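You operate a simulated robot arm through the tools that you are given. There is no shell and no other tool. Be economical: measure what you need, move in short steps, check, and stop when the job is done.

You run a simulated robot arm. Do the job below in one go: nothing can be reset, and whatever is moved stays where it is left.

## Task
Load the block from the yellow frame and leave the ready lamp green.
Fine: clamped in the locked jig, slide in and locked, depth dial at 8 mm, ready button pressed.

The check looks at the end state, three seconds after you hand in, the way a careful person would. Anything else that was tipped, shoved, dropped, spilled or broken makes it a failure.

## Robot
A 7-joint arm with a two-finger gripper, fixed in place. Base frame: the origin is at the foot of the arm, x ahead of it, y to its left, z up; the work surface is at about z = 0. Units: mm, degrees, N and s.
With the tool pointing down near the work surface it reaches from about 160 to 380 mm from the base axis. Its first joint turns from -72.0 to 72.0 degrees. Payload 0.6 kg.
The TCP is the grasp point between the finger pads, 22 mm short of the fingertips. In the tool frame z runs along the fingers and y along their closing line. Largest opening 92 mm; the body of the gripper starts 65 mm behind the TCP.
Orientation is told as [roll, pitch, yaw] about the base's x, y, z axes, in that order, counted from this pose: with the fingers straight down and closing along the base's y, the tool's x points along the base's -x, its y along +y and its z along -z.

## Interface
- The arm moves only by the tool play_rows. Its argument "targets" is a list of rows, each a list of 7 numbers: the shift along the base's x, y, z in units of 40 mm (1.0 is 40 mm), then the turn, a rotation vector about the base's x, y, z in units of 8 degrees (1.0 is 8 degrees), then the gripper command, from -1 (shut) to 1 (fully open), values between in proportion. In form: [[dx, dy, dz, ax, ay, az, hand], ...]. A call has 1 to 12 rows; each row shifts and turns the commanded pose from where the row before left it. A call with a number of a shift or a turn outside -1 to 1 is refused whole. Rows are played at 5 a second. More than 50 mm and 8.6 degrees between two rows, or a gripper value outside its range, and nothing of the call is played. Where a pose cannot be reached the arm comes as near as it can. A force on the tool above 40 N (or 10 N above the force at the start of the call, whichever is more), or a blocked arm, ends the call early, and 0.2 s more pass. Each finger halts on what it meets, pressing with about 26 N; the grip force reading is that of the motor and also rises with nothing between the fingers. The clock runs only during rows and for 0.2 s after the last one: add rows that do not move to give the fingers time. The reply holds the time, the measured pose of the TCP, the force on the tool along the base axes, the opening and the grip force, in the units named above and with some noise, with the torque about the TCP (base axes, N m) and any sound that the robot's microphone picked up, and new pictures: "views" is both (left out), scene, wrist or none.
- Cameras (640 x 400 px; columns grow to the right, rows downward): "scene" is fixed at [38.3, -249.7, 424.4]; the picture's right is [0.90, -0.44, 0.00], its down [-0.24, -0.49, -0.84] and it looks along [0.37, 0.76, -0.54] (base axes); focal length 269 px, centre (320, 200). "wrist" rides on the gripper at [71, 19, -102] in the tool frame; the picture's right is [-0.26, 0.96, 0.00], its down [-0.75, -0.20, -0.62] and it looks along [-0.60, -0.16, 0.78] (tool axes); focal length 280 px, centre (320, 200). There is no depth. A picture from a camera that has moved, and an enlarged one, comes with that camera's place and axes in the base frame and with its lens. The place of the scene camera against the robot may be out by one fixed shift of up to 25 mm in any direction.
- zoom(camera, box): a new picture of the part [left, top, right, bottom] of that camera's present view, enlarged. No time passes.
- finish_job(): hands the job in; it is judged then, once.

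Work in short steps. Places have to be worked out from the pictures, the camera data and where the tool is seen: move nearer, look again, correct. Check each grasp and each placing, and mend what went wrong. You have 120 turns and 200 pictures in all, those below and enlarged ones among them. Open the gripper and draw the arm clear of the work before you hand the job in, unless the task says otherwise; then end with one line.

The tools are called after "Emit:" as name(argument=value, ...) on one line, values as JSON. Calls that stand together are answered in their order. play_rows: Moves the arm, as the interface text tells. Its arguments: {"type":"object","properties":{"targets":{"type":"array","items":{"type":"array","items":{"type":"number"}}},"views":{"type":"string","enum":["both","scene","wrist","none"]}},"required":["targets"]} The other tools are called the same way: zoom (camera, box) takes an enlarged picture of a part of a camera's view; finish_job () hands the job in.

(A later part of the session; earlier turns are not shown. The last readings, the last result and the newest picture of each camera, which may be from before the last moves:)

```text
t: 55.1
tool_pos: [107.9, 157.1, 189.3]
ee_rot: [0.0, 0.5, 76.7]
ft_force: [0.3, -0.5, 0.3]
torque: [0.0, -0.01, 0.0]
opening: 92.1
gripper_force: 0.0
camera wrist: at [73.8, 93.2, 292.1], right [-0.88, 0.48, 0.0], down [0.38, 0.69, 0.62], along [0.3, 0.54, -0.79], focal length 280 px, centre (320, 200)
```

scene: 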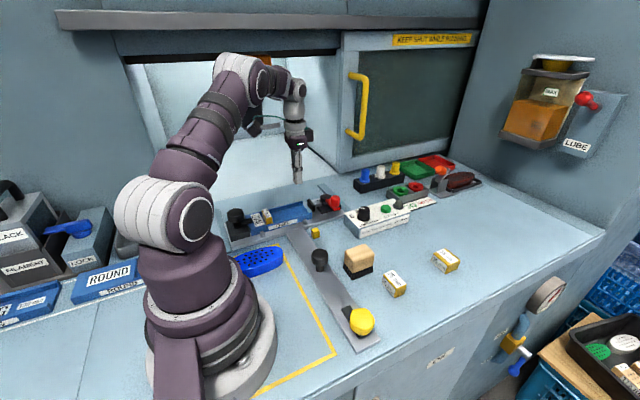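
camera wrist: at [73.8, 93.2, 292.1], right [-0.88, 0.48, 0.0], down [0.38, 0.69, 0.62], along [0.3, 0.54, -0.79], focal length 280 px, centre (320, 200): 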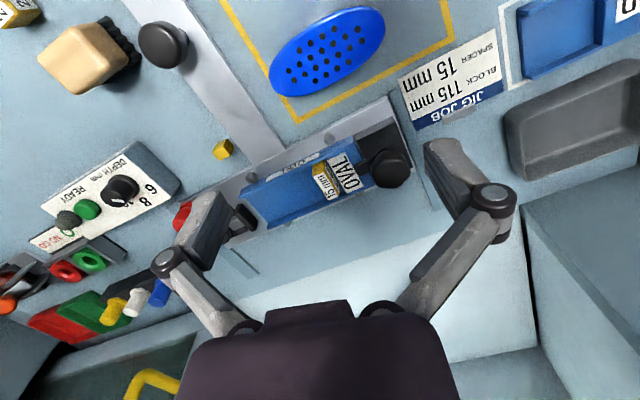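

The LONG jig's pocket is labelled 130 mm, so the card's 115 + 15 spacer belongs to that jig; the OVAL jig (depth 8 mm) leaves 123 mm to the open pad, right for the block alone. So I take the spacer out and return it to its original spot, gripping its ends at yaw 0.

Emit:
play_rows(targets=[[0.1, 0.2, 0, 0, 0, -1, 1], [0.1, 0.25, 0, 0, 0, -1, 1], [0.1, 0.25, 0, 0, 0, -1, 0.5], [0.1, 0.25, 0, 0, 0, -1, 0.5], [0.1, 0.25, 0, 0, 0, -1, 0.5], [0.1, 0.25, 0, 0, 0, -1, 0.5], [0.1, 0.25, 0, 0, 0, -1, 0.5], [0.1, 0.25, 0, 0, 0, -1, 0.5], [0.1, 0.25, -0.4, 0, 0, -1, 0.5], [0.1, 0.25, -0.8, 0, 0, -0.6, 0.5], [0, 0, -0.8, 0, 0, 0, 0.5], [0, 0, 0, 0, 0, 0, 0.5]], views="wrist")

Emit:
zoom(camera="wrist", box=[200, 40, 460, 240])

```text
t: 57.7
tool_pos: [146.9, 255.4, 105.8]
ee_rot: [0.1, 0.5, -0.4]
ft_force: [0.3, 0.0, -0.6]
torque: [-0.03, -0.03, -0.02]
opening: 69.0
gripper_force: 0.1
camera wrist: at [78.4, 274.6, 209.8], right [0.27, 0.96, 0.0], down [0.76, -0.21, 0.62], along [0.6, -0.17, -0.79], focal length 280 px, centre (320, 200)
```

wrist: 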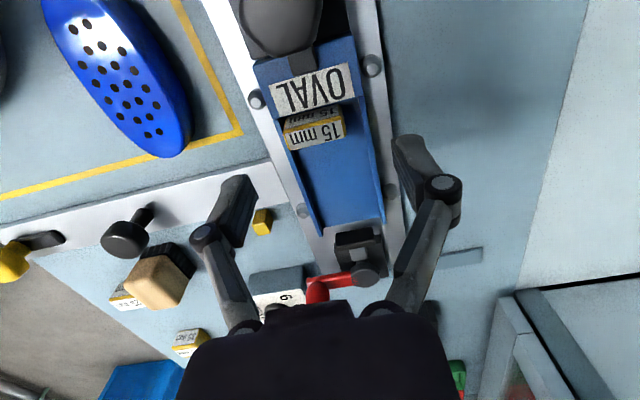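

```text
2.00 times, centred on (330, 140) of wrist
camera zoom: at [78.4, 274.6, 209.8], right [0.27, 0.96, 0.0], down [0.76, -0.21, 0.62], along [0.6, -0.17, -0.79], focal length 561 px, centre (300, 320)
```

zoom: 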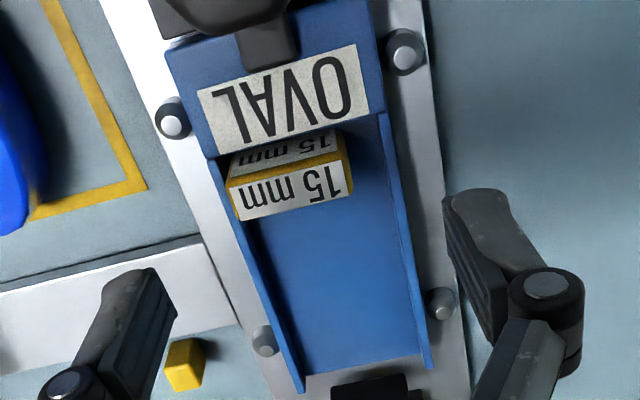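

I centre on the spacer (150,251), descend so tips stay above the walls, and close.

Emit:
play_rows(targets=[[0.09, -0.1, -0.5, 0, 0, 0, 0.5], [0, 0, -0.5, 0, 0, 0, 0.5], [0, 0, -0.3, 0, 0, 0, 0.3], [0, 0, 0, 0, 0, 0, -1], [0, 0, 0, 0, 0, 0, -1], [0, 0, 0, 0, 0, 0, -1]], views="wrist")

Emit:
zoom(camera="scene", box=[215, 165, 355, 255])

```text
t: 59.1
tool_pos: [151.8, 250.6, 55.0]
ee_rot: [0.1, 0.5, -0.5]
ft_force: [0.0, 0.4, 1.9]
torque: [0.03, -0.01, 0.0]
opening: 38.8
gripper_force: 25.7
camera wrist: at [82.8, 269.6, 158.1], right [0.27, 0.96, 0.0], down [0.76, -0.21, 0.62], along [0.6, -0.17, -0.79], focal length 280 px, centre (320, 200)
```

wrist: 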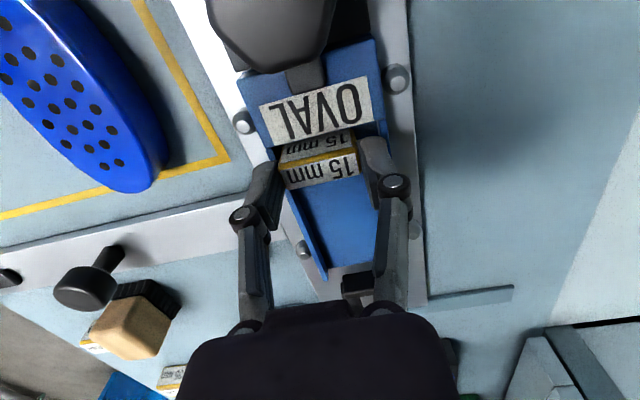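

```text
4.44 times, centred on (285, 210) of scene
camera zoom: at [38.3, -249.7, 424.4], right [0.9, -0.44, 0.0], down [-0.24, -0.49, -0.84], along [0.37, 0.76, -0.54], focal length 1197 px, centre (476, 156)
```

zoom: 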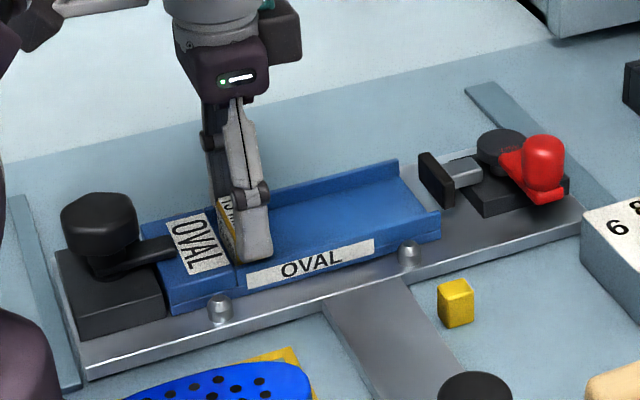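

Spacer held by its ends. I lift it and carry it back toward its original place.

Emit:
play_rows(targets=[[0, 0, 0.8, 0, 0, 0, -1], [0, 0, 0.8, 0, 0, 0, -1], [0.5, -0.5, 0.4, 0, 0, 0, -1], [0.6, -0.75, 0, 0, 0, 0, -1], [0.6, -0.75, 0, 0, 0, 0, -1], [0.6, -0.75, 0, 0, 0, 0, -1], [0.6, -0.75, 0, 0, 0, 0, -1], [0.6, -0.75, 0, 0, 0, 0, -1], [0.6, -0.75, 0, 0, 0, 0, -1], [0.6, -0.75, 0, 0, 0, -0.2, -1], [0.6, -0.75, 0, 0, 0, -0.2, -1], [0, 0, 0, 0, 0, -0.2, -1]])

```text
t: 61.7
tool_pos: [363.7, -10.9, 137.0]
ee_rot: [0.1, 0.6, -5.2]
ft_force: [0.8, 1.1, 0.4]
torque: [0.01, 0.01, 0.03]
opening: 38.8
gripper_force: 26.1
camera wrist: at [296.4, 14.6, 239.6], right [0.35, 0.94, 0.0], down [0.74, -0.27, 0.62], along [0.58, -0.22, -0.79], focal length 280 px, centre (320, 200)
```

scene: 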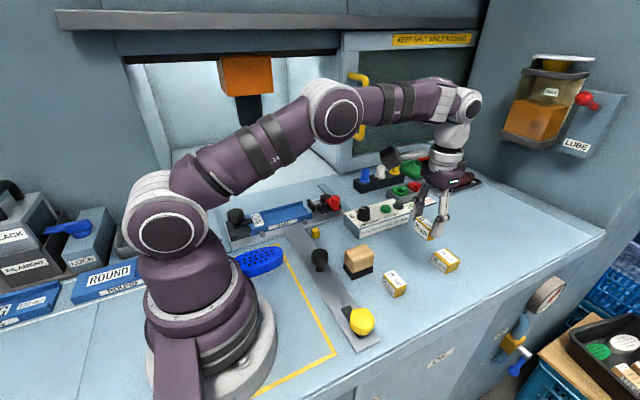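
wrist: 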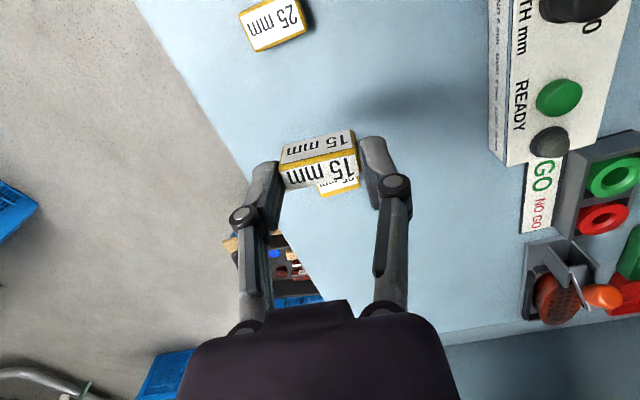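

Now over the original spot: I shift to put the spacer centre at (371,-22) and lower toward the table.

Emit:
play_rows(targets=[[0.28, -0.28, -0.3, 0, 0, 0, -1], [0, 0, -0.8, 0, 0, 0, -1], [0, 0, -0.8, 0, 0, 0, -1], [0, 0, -0.45, 0, 0, 0, -1], [0, 0, 0, 0, 0, 0, -1]])

```text
t: 62.9
tool_pos: [374.4, -19.8, 40.6]
ee_rot: [0.1, 0.5, -5.2]
ft_force: [-0.5, 0.3, -0.3]
torque: [0.02, -0.03, 0.01]
opening: 39.1
gripper_force: 26.2
camera wrist: at [307.6, 5.5, 145.0], right [0.35, 0.94, 0.0], down [0.74, -0.27, 0.62], along [0.58, -0.22, -0.79], focal length 280 px, centre (320, 200)
```

scene: 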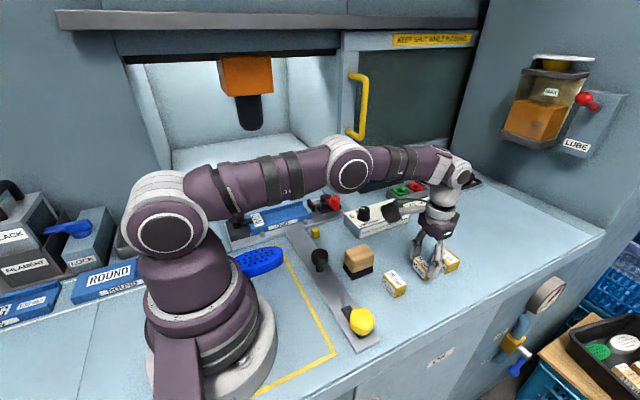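
wrist: 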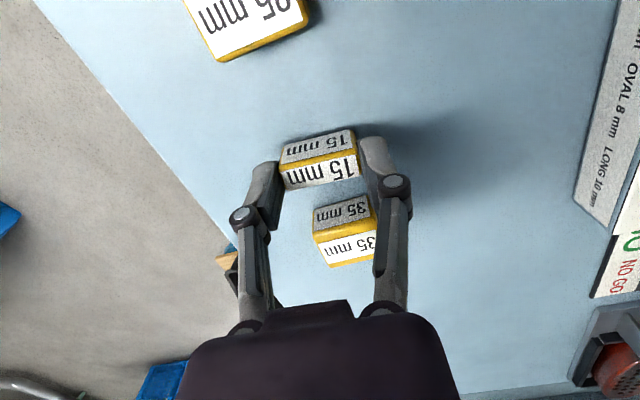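

Near the table; final lowering, release, lift and check.

Emit:
play_rows(targets=[[0, -0.05, -0.05, 0, 0, 0, -1], [0, 0, -0.05, 0, 0, 0, -1], [0, 0, 0, 0, 0, 0, -1], [0, 0, 0, 0, 0, 0, 0.2], [0, 0, 0, 0, 0, 0, 0.2], [0, 0, 0.5, 0, 0, 0, 0.2], [0, 0, 0.8, 0, 0, 0, 0.2], [-0.3, 0, 0.8, 0, 0, 0, 0.2]])

Emit:
zoom(camera="scene", box=[375, 240, 465, 300])

```text
t: 64.7
tool_pos: [362.6, -23.3, 121.9]
ee_rot: [0.0, 0.6, -5.2]
ft_force: [0.1, -1.1, -0.4]
torque: [0.01, 0.0, -0.02]
opening: 55.1
gripper_force: 0.1
camera wrist: at [295.4, 3.2, 225.4], right [0.35, 0.94, 0.0], down [0.74, -0.27, 0.62], along [0.58, -0.22, -0.79], focal length 280 px, centre (320, 200)
```

scene: 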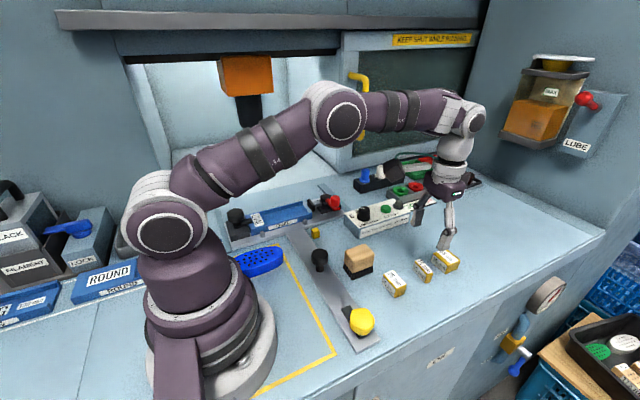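
wrist: 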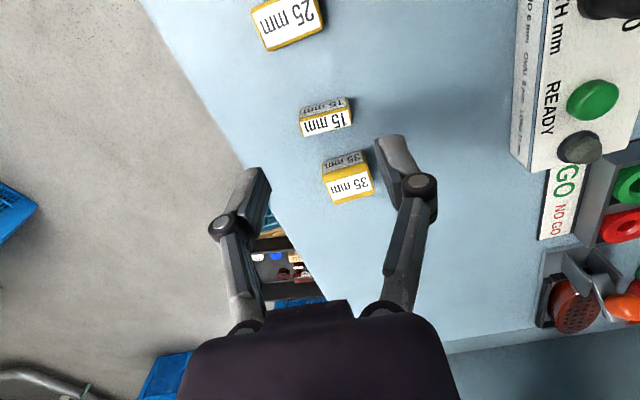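

```text
6.67 times, centred on (420, 270) of scene
camera zoom: at [38.3, -249.7, 424.4], right [0.9, -0.44, 0.0], down [-0.24, -0.49, -0.84], along [0.37, 0.76, -0.54], focal length 1795 px, centre (-347, -267)
```

zoom: 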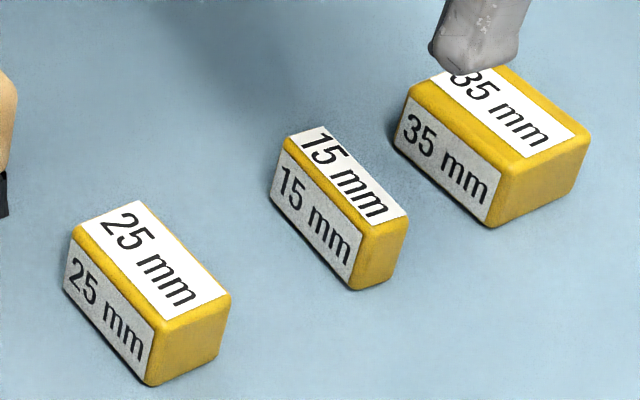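

Spacer is back upright within a few mm. Next the depth dial, which is near: I move above it to view its pointer.

Emit:
play_rows(targets=[[-0.3, 0.8, 0, 0, 0, 0.3, 0], [-0.3, 0.8, 0, 0, 0, 0.3, 0], [-0.1, 0.8, 0, 0, 0, 0, 0], [0, 0.8, 0, 0, 0, 0, 0], [0, 0.6, 0, 0, 0, 0, 0], [0, 0, 0, 0, 0, 0, 0]], views="wrist")

Emit:
zoom(camera="wrist", box=[220, 60, 480, 260])

Emit:
zoom(camera="scene", box=[335, 180, 425, 240])

```text
t: 66.1
tool_pos: [335.3, 129.1, 123.0]
ee_rot: [0.1, 0.6, -0.4]
ft_force: [0.8, 0.2, -0.6]
torque: [0.0, 0.02, 0.0]
opening: 46.5
gripper_force: 0.0
camera wrist: at [267.7, 149.5, 226.4], right [0.27, 0.96, 0.0], down [0.76, -0.21, 0.62], along [0.6, -0.17, -0.79], focal length 280 px, centre (320, 200)
```

wrist: 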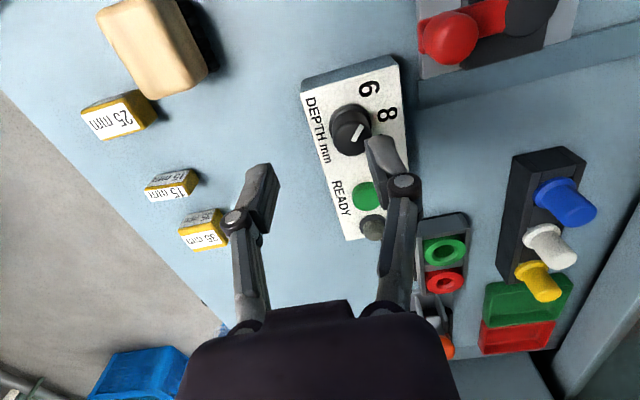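

```text
2.00 times, centred on (350, 160) of wrist
camera zoom: at [267.7, 149.5, 226.4], right [0.27, 0.96, 0.0], down [0.76, -0.21, 0.62], along [0.6, -0.17, -0.79], focal length 561 px, centre (260, 280)
```

zoom: 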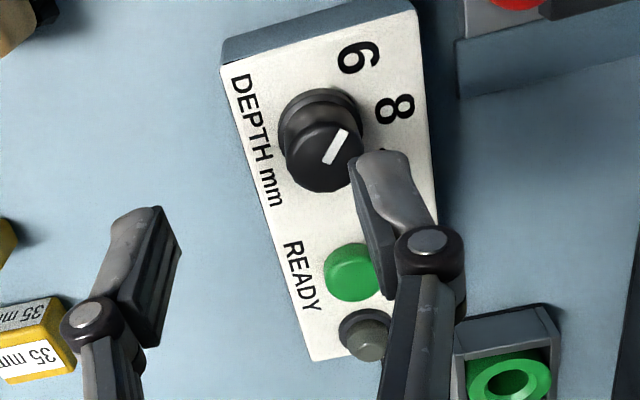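

```text
6.67 times, centred on (380, 210) of scene
camera zoom: at [38.3, -249.6, 424.4], right [0.9, -0.44, 0.0], down [-0.24, -0.49, -0.84], along [0.37, 0.76, -0.54], focal length 1795 px, centre (-80, 133)
```

zoom: 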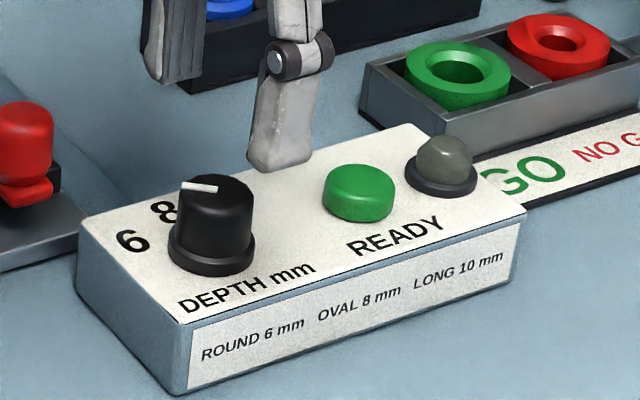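

The panel confirms OVAL 8 mm. Reckoned in world axes the pointer is aimed at "6" (direction -x+y), with "8" toward +y, so the knob needs about -50° of turn. I position over the knob at yaw ~45.

Emit:
play_rows(targets=[[0.1, 0.1, 0, 0, 0, 1, 0], [0.1, 0.1, 0, 0, 0, 1, 0], [0.1, 0.1, 0, 0, 0, 1, 0], [0.1, 0.1, -0.2, 0, 0, 1, -0.2], [0.05, 0.05, -0.2, 0, 0, 1, -0.2], [0, 0, -0.2, 0, 0, 0.6, -0.2], [0, 0, 0, 0, 0, 0, -0.2]], views="wrist")

Emit:
zoom(camera="wrist", box=[220, 80, 420, 230])

Emit:
zoom(camera="scene", box=[320, 160, 440, 240])

```text
t: 67.7
tool_pos: [348.5, 145.6, 98.6]
ee_rot: [0.1, 0.4, 44.5]
ft_force: [0.4, 0.4, -0.1]
torque: [0.02, -0.01, -0.01]
opening: 36.8
gripper_force: 0.1
out of reach, approached as far as the arm can: row 5
camera wrist: at [286.3, 111.1, 201.8], right [-0.49, 0.87, 0.0], down [0.69, 0.39, 0.62], along [0.54, 0.3, -0.79], focal length 280 px, centre (320, 200)
```

wrist: 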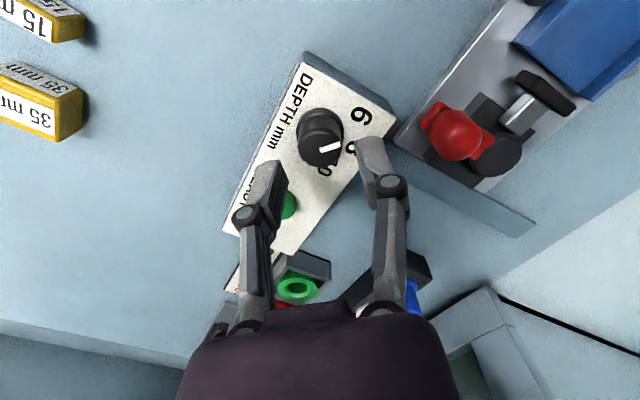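

```text
2.67 times, centred on (320, 155) of wrist
camera zoom: at [286.3, 111.1, 201.8], right [-0.49, 0.87, 0.0], down [0.69, 0.39, 0.62], along [0.54, 0.3, -0.79], focal length 748 px, centre (320, 320)
```

zoom: 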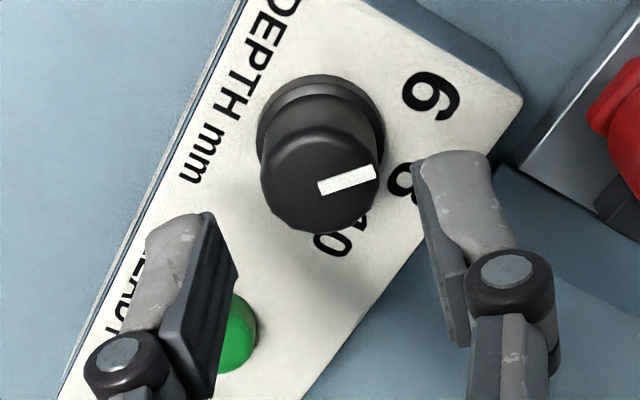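

```text
5.00 times, centred on (380, 200) of scene
camera zoom: at [38.3, -249.7, 424.4], right [0.9, -0.44, 0.0], down [-0.24, -0.49, -0.84], along [0.37, 0.76, -0.54], focal length 1346 px, centre (20, 200)
```

zoom: 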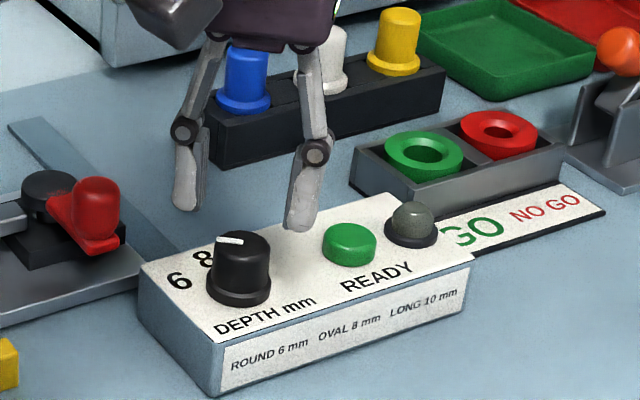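

Pointer confirmed at 6 and knob centre ≈(354,148.5). I tilt 8° outward for reach, move over it and descend.

Emit:
play_rows(targets=[[0, 0, 0, 0.37, -0.93, 0, -0.2], [0.14, 0.07, -0.3, 0, 0, 0, -0.2], [0, 0, -0.3, 0, 0, 0, -0.2], [0, 0, 0, 0, 0, 0, -0.2]], views="wrist")

Emit:
zoom(camera="scene", box=[320, 160, 440, 240])

```text
t: 68.7
tool_pos: [353.8, 148.9, 74.4]
ee_rot: [-3.1, -6.9, 44.6]
ft_force: [-0.4, -0.1, -0.2]
torque: [-0.01, 0.01, 0.0]
opening: 36.9
gripper_force: 0.1
camera wrist: at [278.8, 108.8, 166.5], right [-0.49, 0.87, -0.02], down [0.6, 0.35, 0.72], along [0.64, 0.34, -0.69], focal length 280 px, centre (320, 200)
```

wrist: 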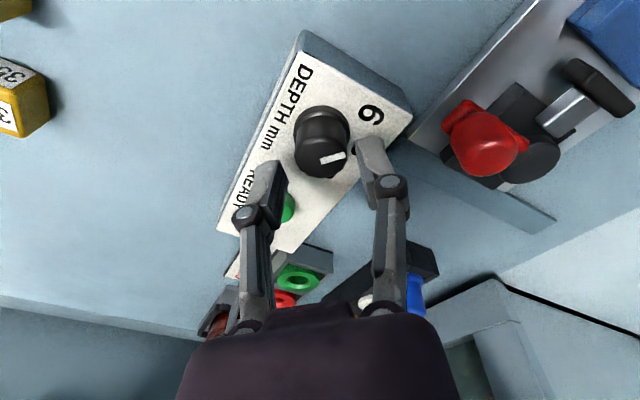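

```text
5.00 times, centred on (380, 200) of scene
camera zoom: at [38.3, -249.7, 424.4], right [0.9, -0.44, 0.0], down [-0.24, -0.49, -0.84], along [0.37, 0.76, -0.54], focal length 1346 px, centre (20, 200)
```

zoom: 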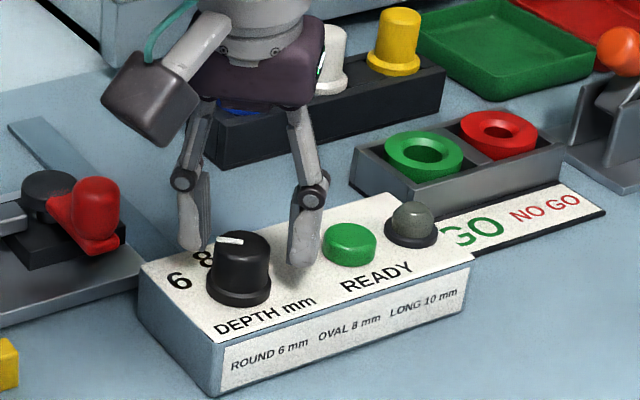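

Fingers straddle the knob. I descend ~11 mm and close on it.

Emit:
play_rows(targets=[[-0.03, -0.03, -0.28, 0, 0, 0, -0.2], [0, 0, 0, 0, 0, 0, -0.2], [0, 0, 0, 0, 0, 0, -0.5], [0, 0, 0, 0, 0, 0, -1], [0, 0, 0, 0, 0, 0, -1]], views="wrist")

Emit:
zoom(camera="scene", box=[320, 160, 440, 240])

```text
t: 69.9
tool_pos: [352.1, 149.0, 63.2]
ee_rot: [-2.8, -6.8, 44.9]
ft_force: [-26.2, 19.5, 11.2]
torque: [0.24, 0.71, -0.06]
opening: 27.7
gripper_force: 27.8
camera wrist: at [276.7, 108.3, 155.2], right [-0.49, 0.87, -0.02], down [0.6, 0.35, 0.72], along [0.63, 0.34, -0.69], focal length 280 px, centre (320, 200)
```

wrist: 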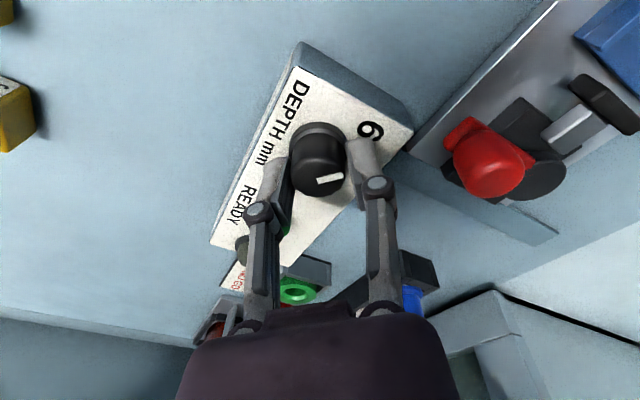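

```text
5.00 times, centred on (380, 200) of scene
camera zoom: at [38.3, -249.7, 424.4], right [0.9, -0.44, 0.0], down [-0.24, -0.49, -0.84], along [0.37, 0.76, -0.54], focal length 1346 px, centre (20, 200)
```

zoom: 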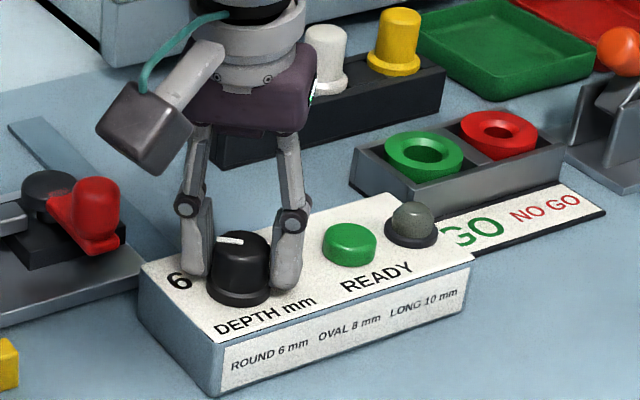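

One finger presses more (knob slightly toward -x+y). I recentre by ~2 mm and check forces.

Emit:
play_rows(targets=[[-0.04, 0.04, 0, 0, 0, 0, -1], [0, 0, 0, 0, 0, 0, -1]], views="none")

```text
t: 70.5
tool_pos: [350.5, 150.3, 62.4]
ee_rot: [-3.1, -7.0, 44.5]
ft_force: [-0.8, 15.3, -0.2]
torque: [0.47, -0.08, 0.01]
opening: 27.5
gripper_force: 28.0
```

Mostly balanced. I nudge slightly more and rotate the knob about the tool axis by ~-24°, then check.

Emit:
play_rows(targets=[[0, 0.03, 0, 0, 0, 0, -1], [0, 0, 0, 0.065, 0.026, -0.5, -1], [0, 0, 0, 0.065, 0.026, -0.5, -1], [0, 0, 0, 0.129, 0.052, -0.99, -1], [0, 0, 0, 0.129, 0.052, -0.99, -1], [0, 0, 0, 0, 0, 0, -1]], views="wrist")

Emit:
zoom(camera="scene", box=[335, 180, 425, 240])

```text
t: 72.0
tool_pos: [352.4, 148.6, 62.9]
ee_rot: [0.0, -7.4, 19.9]
ft_force: [-3.1, -3.1, 2.0]
torque: [0.0, -0.19, -0.04]
opening: 27.6
gripper_force: 27.7
stopped in row 6: the force on the tool passed its limit at 42 N (the readings are from after the stop); the commanded pose is now the measured one
camera wrist: at [268.0, 137.9, 155.6], right [-0.08, 1.0, 0.03], down [0.7, 0.03, 0.72], along [0.71, 0.08, -0.7], focal length 280 px, centre (320, 200)
```

wrist: 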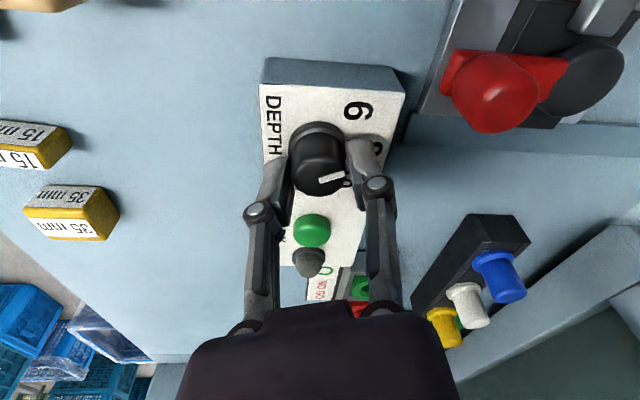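

```text
6.67 times, centred on (380, 210) of scene
camera zoom: at [38.3, -249.6, 424.4], right [0.9, -0.44, 0.0], down [-0.24, -0.49, -0.84], along [0.37, 0.76, -0.54], focal length 1795 px, centre (-80, 133)
```

zoom: 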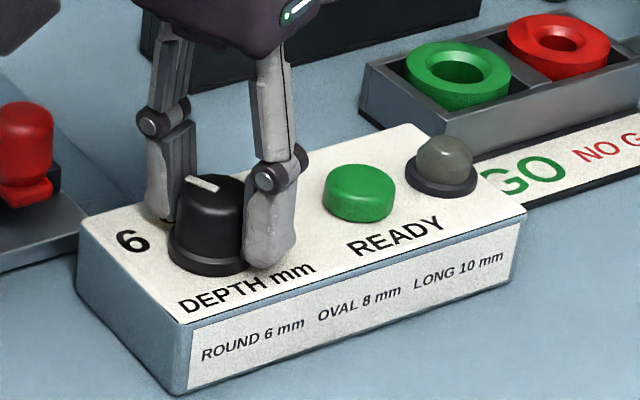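

The knob follows (pointer turned ~25°). I continue the remaining ~24° in small steps.

Emit:
play_rows(targets=[[0, 0, 0, 0.065, 0.026, -0.5, -1], [0, 0, 0, 0.065, 0.026, -0.5, -1], [0, 0, 0, 0.065, 0.026, -0.5, -1], [0, 0, 0, 0.065, 0.026, -0.5, -1], [0, 0, 0, 0.065, 0.026, -0.5, -1], [0, 0, 0, 0.065, 0.026, -0.5, -1], [0, 0, 0, 0, 0, 0, -1]], views="wrist")

Emit:
zoom(camera="scene", box=[335, 180, 425, 240])

Emit:
zoom(camera="wrist", box=[240, 80, 420, 220])

```text
t: 73.7
tool_pos: [351.7, 145.6, 62.6]
ee_rot: [3.3, -6.5, -4.7]
ft_force: [-2.6, -3.4, 2.4]
torque: [-0.21, -0.33, -0.02]
opening: 27.6
gripper_force: 28.2
stopped in row 7: the force on the tool passed its limit at 41 N (the readings are from after the stop); the commanded pose is now the measured one
camera wrist: at [272.6, 167.0, 158.2], right [0.33, 0.94, 0.08], down [0.66, -0.29, 0.69], along [0.68, -0.18, -0.72], focal length 280 px, centre (320, 200)
```

wrist: 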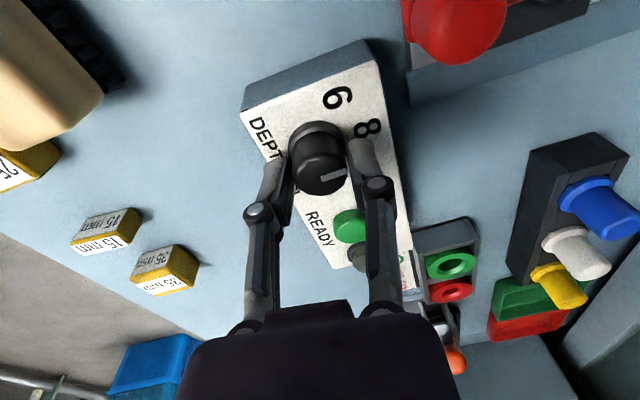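

```text
6.67 times, centred on (380, 210) of scene
camera zoom: at [38.3, -249.6, 424.4], right [0.9, -0.44, 0.0], down [-0.24, -0.49, -0.84], along [0.37, 0.76, -0.54], focal length 1795 px, centre (-80, 133)
```

zoom: 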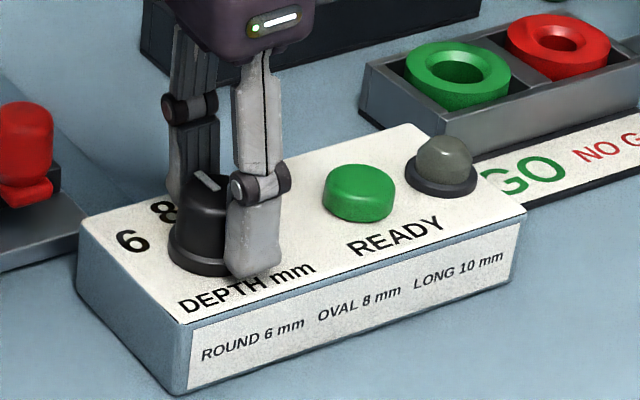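

```text
2.86 times, centred on (330, 150) of wrist
camera zoom: at [272.6, 167.0, 158.2], right [0.33, 0.94, 0.08], down [0.66, -0.29, 0.69], along [0.68, -0.18, -0.72], focal length 801 px, centre (291, 343)
```

zoom: 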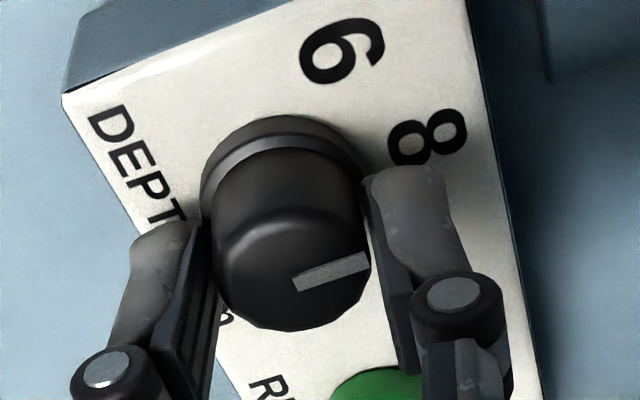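

The pointer now aims toward +y, at the "8". I release, lift, and check the pointer.

Emit:
play_rows(targets=[[0, 0, 0, 0, 0, 0, -0.2], [0, 0, 0, 0, 0, 0, 0], [0, 0, 0.3, 0, 0, 0, 0], [-0.2, -0.2, 0.8, 0, 0, 0, 0], [-0.3, -0.3, 0.4, -0.4, 0.8, 0, 0], [0, 0, 0, 0, 0, 0, 0]], views="wrist")

Emit:
zoom(camera="scene", box=[335, 180, 425, 240])

Emit:
zoom(camera="wrist", box=[280, 60, 460, 200])

```text
t: 75.0
tool_pos: [332.9, 126.5, 122.8]
ee_rot: [-0.5, -0.3, -4.5]
ft_force: [0.0, -0.3, -0.8]
torque: [-0.01, -0.02, 0.02]
opening: 46.1
gripper_force: 0.1
camera wrist: at [264.3, 153.0, 225.6], right [0.34, 0.94, -0.01], down [0.73, -0.26, 0.63], along [0.59, -0.22, -0.78], focal length 280 px, centre (320, 200)
```

wrist: 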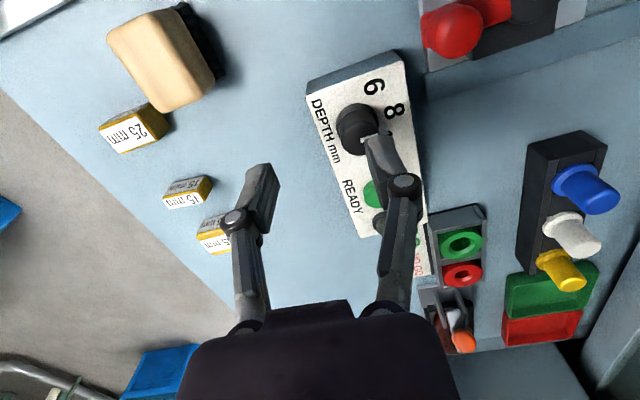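

```text
6.67 times, centred on (380, 210) of scene
camera zoom: at [38.3, -249.7, 424.4], right [0.9, -0.44, 0.0], down [-0.24, -0.49, -0.84], along [0.37, 0.76, -0.54], focal length 1795 px, centre (-80, 133)
```

zoom: 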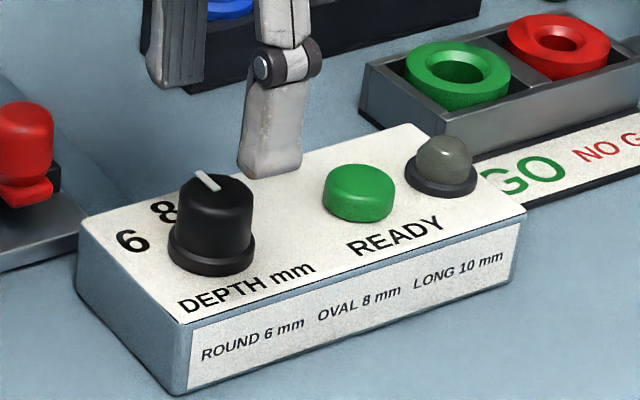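

```text
2.86 times, centred on (370, 130) of wrist
camera zoom: at [264.3, 153.0, 225.6], right [0.34, 0.94, -0.01], down [0.73, -0.26, 0.63], along [0.59, -0.22, -0.78], focal length 801 px, centre (177, 400)
```

zoom: 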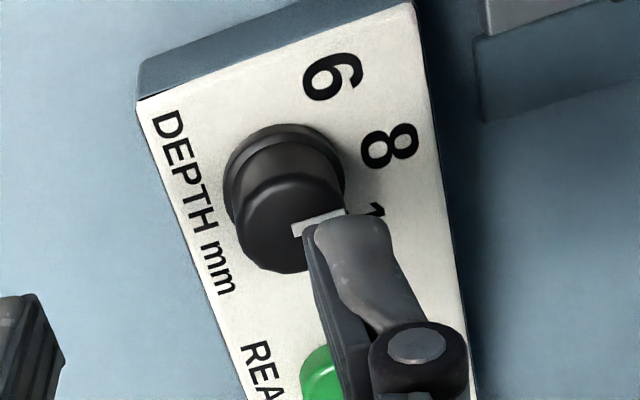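

The dial stands at 8. Now back to the blue block, opening fully on the way.

Emit:
play_rows(targets=[[-0.85, 0.05, 0, 0, 0, 0.3, 0.5], [-0.85, 0.05, 0, 0, 0, 0.26, 1], [-0.85, 0.05, 0, 0, 0, 0, 1], [-0.85, 0.05, 0, 0, 0, 0, 1], [-0.85, 0.05, 0, 0, 0, 0, 1], [-0.85, 0.05, 0, 0, 0, 0, 1], [-0.8, 0.05, -0.5, 0, 0, 0, 1], [0, 0, -0.7, 0, 0, 0, 1], [0, 0, 0, 0, 0, 0, 1]], views="wrist")

```text
t: 77.0
tool_pos: [95.2, 142.1, 75.7]
ee_rot: [-0.4, -0.4, 0.0]
ft_force: [0.5, -0.1, -0.6]
torque: [-0.01, -0.02, 0.0]
opening: 92.1
gripper_force: 0.0
camera wrist: at [24.9, 161.6, 177.3], right [0.26, 0.96, -0.01], down [0.75, -0.2, 0.63], along [0.61, -0.17, -0.78], focal length 280 px, centre (320, 200)
```

wrist: 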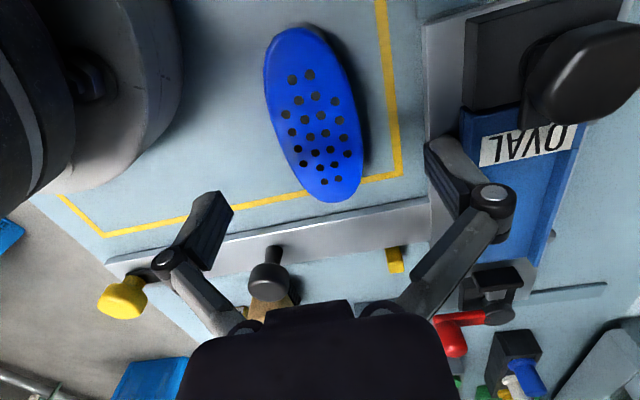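

Aligned over the block; descend to z≈34, grip, and lift slightly.

Emit:
play_rows(targets=[[0.02, -0.04, -0.6, 0.05, 0.05, 0, 1], [0, 0, -0.44, 0, 0, 0, 1], [0, 0, 0, 0, 0, 0, 0.3], [0, 0, 0, 0, 0, 0, -1], [0, 0, 0, 0, 0, 0, -1], [0, 0, 0, 0, 0, 0, -1], [0, 0, 0, 0, 0, 0, -1], [0, 0, 0.3, 0, 0, 0, -1], [0, 0, 0.4, 0, 0, 0, -1]], views="wrist")

```text
t: 79.0
tool_pos: [95.9, 140.7, 62.2]
ee_rot: [-0.1, 0.1, 0.0]
ft_force: [-0.3, 0.2, -1.2]
torque: [-0.02, 0.03, 0.02]
opening: 49.1
gripper_force: 26.3
camera wrist: at [27.1, 159.0, 164.3], right [0.26, 0.96, 0.0], down [0.75, -0.2, 0.62], along [0.6, -0.17, -0.78], focal length 280 px, centre (320, 200)
```

wrist: 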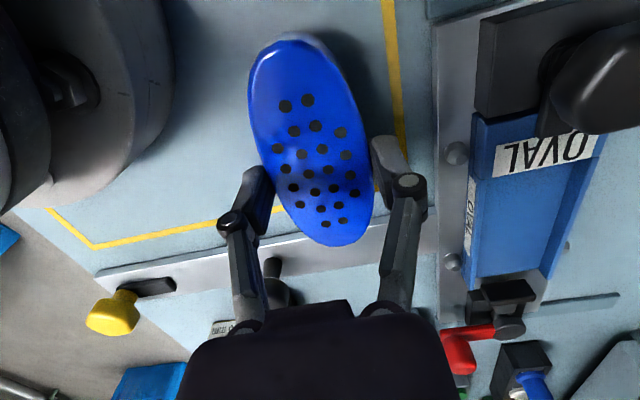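

Held. I carry it over the jig, aiming for centre (200.5, 255.5), and stop above to check alignment.

Emit:
play_rows(targets=[[0, 0, 0.8, 0, 0, 0, -1], [0.3, 0.3, 0.6, 0, 0, 0, -1], [0.5, 0.6, 0, 0, 0, 0, -1], [0.6, 0.6, 0, 0, 0, 0, -1], [0.6, 0.7, 0, 0, 0, 0, -1], [0.62, 0.67, -0.3, 0, 0, 0, -1], [0, 0, -0.5, 0, 0, 0, -1], [0, 0, -0.4, 0, 0, 0, -1], [0, 0, 0, 0, 0, 0, -1]])

Emit:
zoom(camera="scene", box=[215, 155, 355, 245])

Emit:
zoom(camera="wrist", box=[180, 0, 460, 260])

```text
t: 81.0
tool_pos: [201.2, 253.4, 70.3]
ee_rot: [0.0, 0.0, 0.0]
ft_force: [-0.9, 0.0, -0.5]
torque: [-0.02, -0.02, 0.01]
opening: 49.0
gripper_force: 26.2
camera wrist: at [131.3, 272.8, 172.2], right [0.26, 0.96, 0.0], down [0.75, -0.2, 0.62], along [0.6, -0.17, -0.78], focal length 280 px, centre (320, 200)
```

scene: 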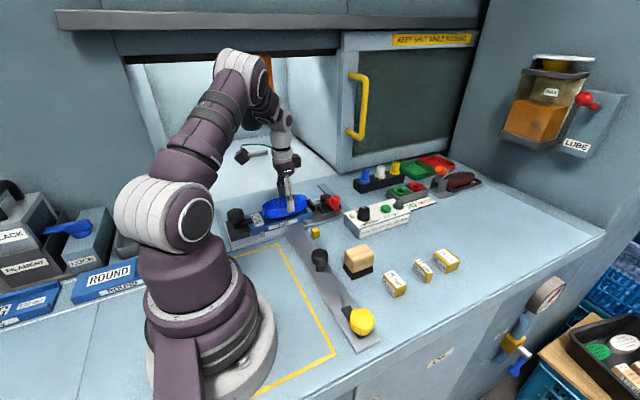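
wrist: 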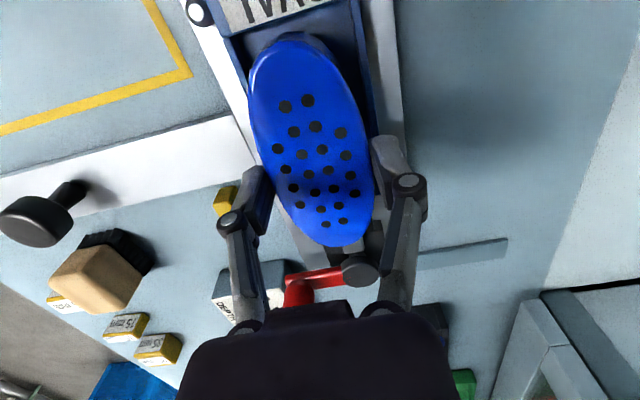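

```text
4.44 times, centred on (285, 200) of scene
camera zoom: at [38.3, -249.6, 424.4], right [0.9, -0.44, 0.0], down [-0.24, -0.49, -0.84], along [0.37, 0.76, -0.54], focal length 1197 px, centre (476, 200)
```

zoom: 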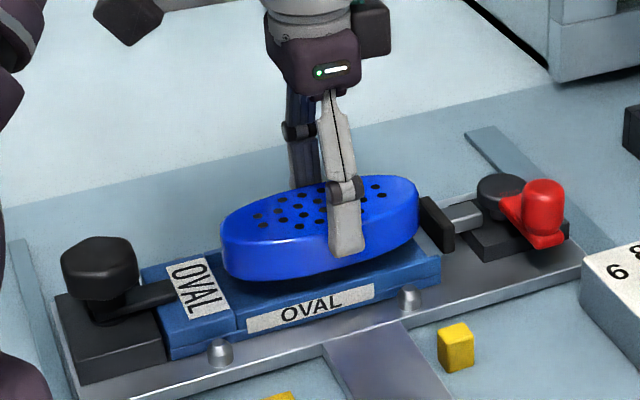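

```text
1.54 times, centred on (320, 130) of wrist
camera zoom: at [131.3, 272.8, 172.2], right [0.26, 0.96, 0.0], down [0.75, -0.2, 0.62], along [0.6, -0.17, -0.78], focal length 431 px, centre (320, 308)
```

zoom: 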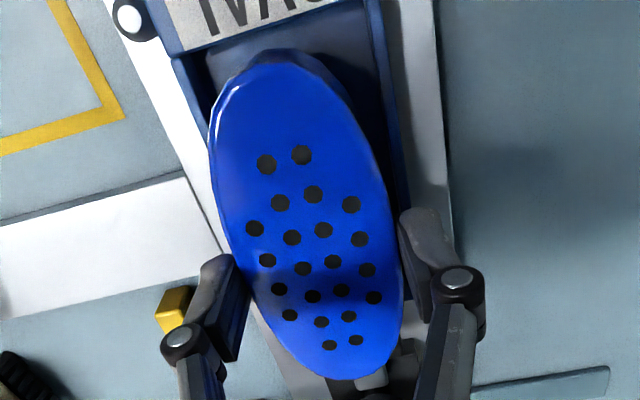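

Length fits between shoulder and pad. I correct y by +2.5 mm and lower in small steps, watching the force.

Emit:
play_rows(targets=[[0, 0.065, -0.15, 0, 0, 0, -1], [0, 0, -0.1, 0, 0, 0, -1], [0, 0, -0.06, 0, 0, 0, -1], [0, 0, -0.05, 0, 0, 0, -1], [0, 0, 0, 0, 0, 0, -1]], views="wrist")

Emit:
zoom(camera="scene", box=[215, 155, 355, 245])

```text
t: 82.2
tool_pos: [201.7, 255.7, 55.6]
ee_rot: [-0.1, 0.0, 0.0]
ft_force: [-0.1, -0.1, -1.4]
torque: [-0.02, 0.01, 0.01]
opening: 49.3
gripper_force: 25.7
camera wrist: at [132.3, 276.2, 157.6], right [0.26, 0.96, 0.0], down [0.75, -0.2, 0.62], along [0.6, -0.17, -0.78], focal length 280 px, centre (320, 200)
```

wrist: 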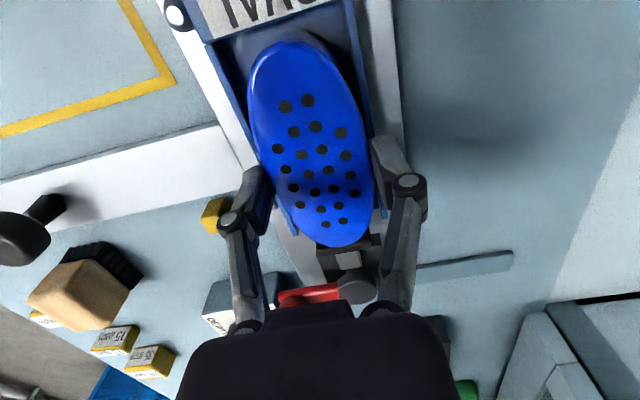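

```text
4.44 times, centred on (285, 200) of scene
camera zoom: at [38.3, -249.6, 424.4], right [0.9, -0.44, 0.0], down [-0.24, -0.49, -0.84], along [0.37, 0.76, -0.54], focal length 1197 px, centre (476, 200)
```

zoom: 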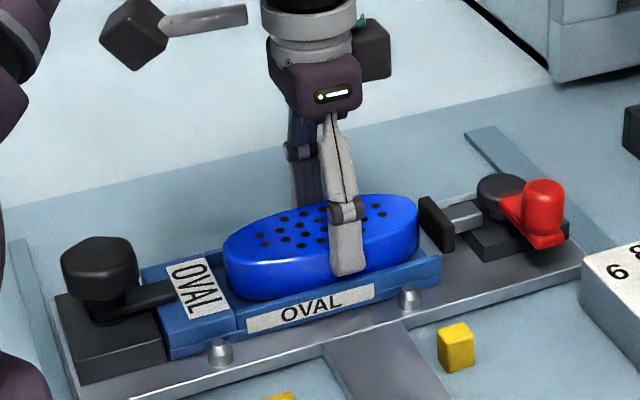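

It has entered between the walls without contact. A few mm more until it rests.

Emit:
play_rows(targets=[[0, 0, -0.04, 0, 0, 0, -1], [0, 0, -0.04, 0, 0, 0, -1], [0, 0, -0.04, 0, 0, 0, -1], [0, 0, 0, 0, 0, 0, -1]], views="none")

Emit:
zoom(camera="scene", box=[215, 155, 355, 245])

```text
t: 83.2
tool_pos: [202.1, 257.5, 50.0]
ee_rot: [0.0, -0.1, -0.1]
ft_force: [0.9, -0.6, 18.8]
torque: [0.0, 0.04, 0.0]
opening: 49.4
gripper_force: 26.0
```

```text
4.44 times, centred on (285, 200) of scene
camera zoom: at [38.3, -249.7, 424.4], right [0.9, -0.44, 0.0], down [-0.24, -0.49, -0.84], along [0.37, 0.76, -0.54], focal length 1197 px, centre (476, 200)
```

zoom: 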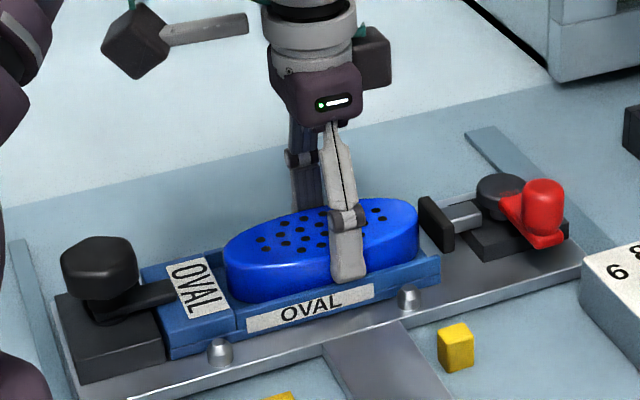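

Rested (19 N). I ease up slightly and slide the block -x against the shoulder before releasing.

Emit:
play_rows(targets=[[0, 0, 0.03, 0, 0, 0, -1], [-0.06, 0, 0, 0, 0, 0, -1], [-0.05, 0, 0, 0, 0, 0, -1], [-0.04, 0, 0, 0, 0, 0, -1], [0, 0, 0, 0, 0, 0, -1]], views="wrist")

Emit:
zoom(camera="scene", box=[215, 155, 355, 245])

```text
t: 84.5
tool_pos: [197.5, 255.5, 51.3]
ee_rot: [-0.1, -0.1, -0.3]
ft_force: [21.5, -1.0, -0.7]
torque: [-0.01, -0.54, 0.03]
opening: 49.4
gripper_force: 25.7
camera wrist: at [126.8, 276.1, 154.4], right [0.27, 0.96, 0.0], down [0.75, -0.21, 0.63], along [0.61, -0.17, -0.78], focal length 280 px, centre (320, 200)
```

wrist: 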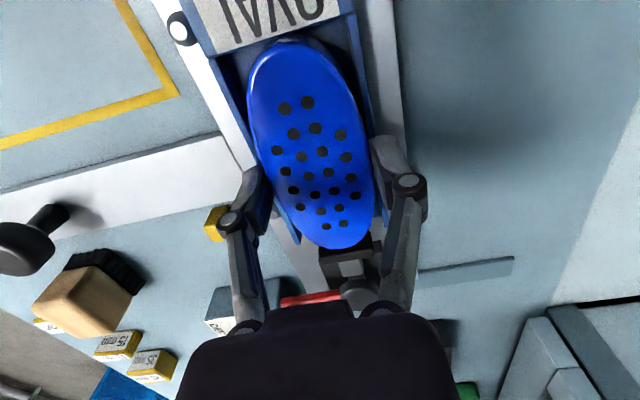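

```text
4.44 times, centred on (285, 200) of scene
camera zoom: at [38.3, -249.6, 424.4], right [0.9, -0.44, 0.0], down [-0.24, -0.49, -0.84], along [0.37, 0.76, -0.54], focal length 1197 px, centre (476, 200)
```

zoom: 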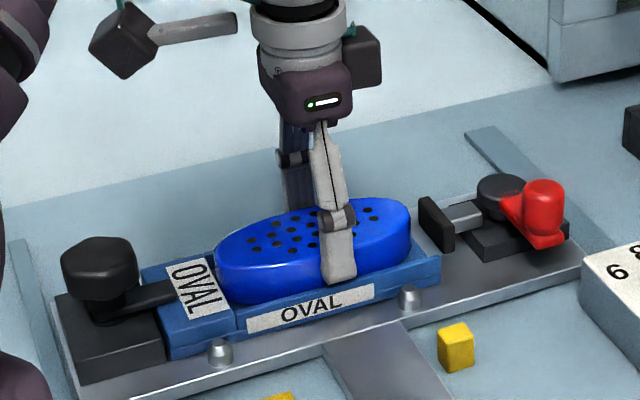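

Seated at x=197.5 — exactly half of 115 mm from the shoulder. Relieve, release, lift and check.

Emit:
play_rows(targets=[[0.05, 0, -0.01, 0, 0, 0, -1], [0, 0, 0, 0, 0, 0, 0.3], [0, 0, 0, 0, 0, 0, 0.5], [0, 0, 0, 0, 0, 0, 0.5], [0, 0, 0.5, 0, 0, 0, 0.5], [0, 0, 0.9, 0, 0, 0, 0], [0.5, 0, 0.5, 0, 0, 0, -1], [0, 0, 0, 0, 0, 0, -1]], views="wrist")

Emit:
zoom(camera="scene", box=[215, 155, 355, 245])

```text
t: 86.2
tool_pos: [218.0, 255.7, 128.3]
ee_rot: [0.0, 0.0, 0.1]
ft_force: [-1.2, 0.7, 0.1]
torque: [-0.01, -0.05, -0.02]
opening: 0.1
gripper_force: 14.6
camera wrist: at [148.4, 275.6, 230.9], right [0.26, 0.97, 0.0], down [0.75, -0.2, 0.62], along [0.6, -0.17, -0.78], focal length 280 px, centre (320, 200)
```

wrist: 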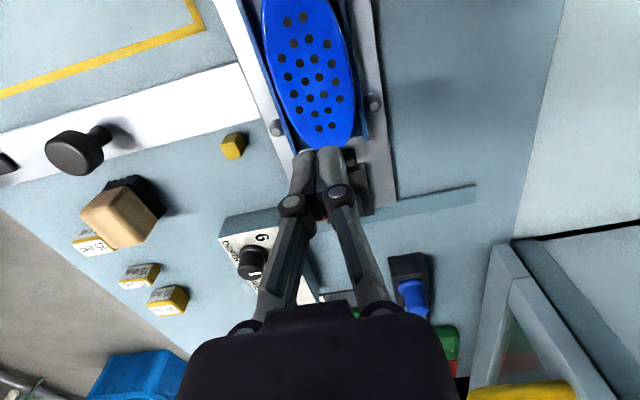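

```text
4.44 times, centred on (285, 200) of scene
camera zoom: at [38.3, -249.7, 424.4], right [0.9, -0.44, 0.0], down [-0.24, -0.49, -0.84], along [0.37, 0.76, -0.54], focal length 1197 px, centre (476, 200)
```

zoom: 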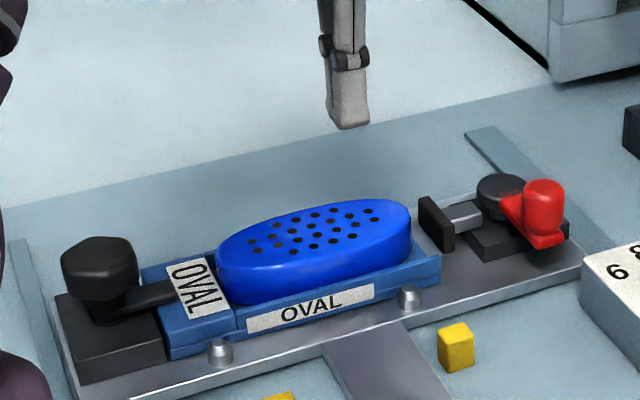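

The block sits squarely in the pocket. Now the clamp: I set a tilted (24°) closed-finger pose beside the red knob on its -x side.

Emit:
play_rows(targets=[[0.3, -0.3, 0, 0, 0, 1, -1], [0.3, -0.3, 0, 0, 0, 1, -1], [0.3, -0.3, 0, 0, 0, 1, -1], [0.3, -0.3, 0, 0, 0, 1, -1], [0.3, -0.15, 0, 0.53, -0.85, 0, -1], [0.05, 0, -0.3, 0.53, -0.85, 0, -1], [0, 0, -0.4, 0.53, -0.85, 0, -1], [0, 0, -0.4, 0, 0, 0, -1], [0, 0, 0, 0, 0, 0, -1]], views="wrist")

Emit:
zoom(camera="scene", box=[265, 145, 385, 225])

```text
t: 88.2
tool_pos: [279.3, 203.0, 82.8]
ee_rot: [-0.1, -24.1, 31.9]
ft_force: [0.5, 0.2, 0.4]
torque: [0.0, -0.02, -0.01]
opening: 0.0
gripper_force: 26.3
camera wrist: at [180.5, 163.1, 146.9], right [-0.31, 0.95, 0.1], down [0.48, 0.06, 0.88], along [0.82, 0.32, -0.47], focal length 280 px, centre (320, 200)
```

wrist: 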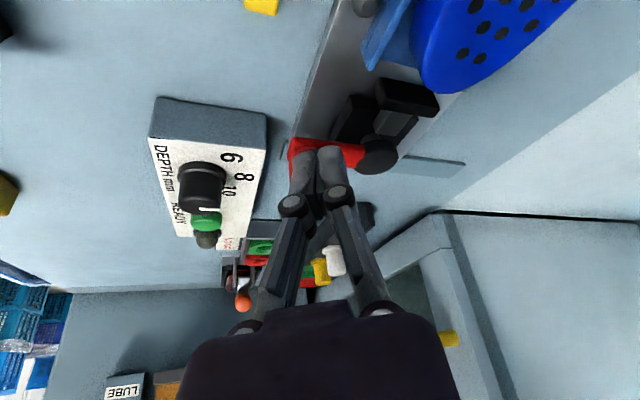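

```text
5.00 times, centred on (325, 185) of scene
camera zoom: at [38.3, -249.7, 424.4], right [0.9, -0.44, 0.0], down [-0.24, -0.49, -0.84], along [0.37, 0.76, -0.54], focal length 1346 px, centre (295, 275)
```

zoom: 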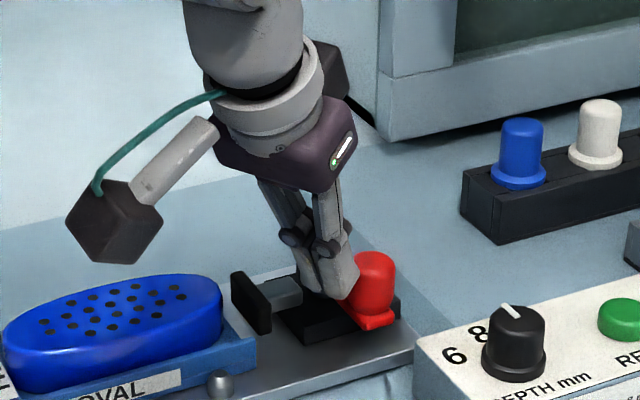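

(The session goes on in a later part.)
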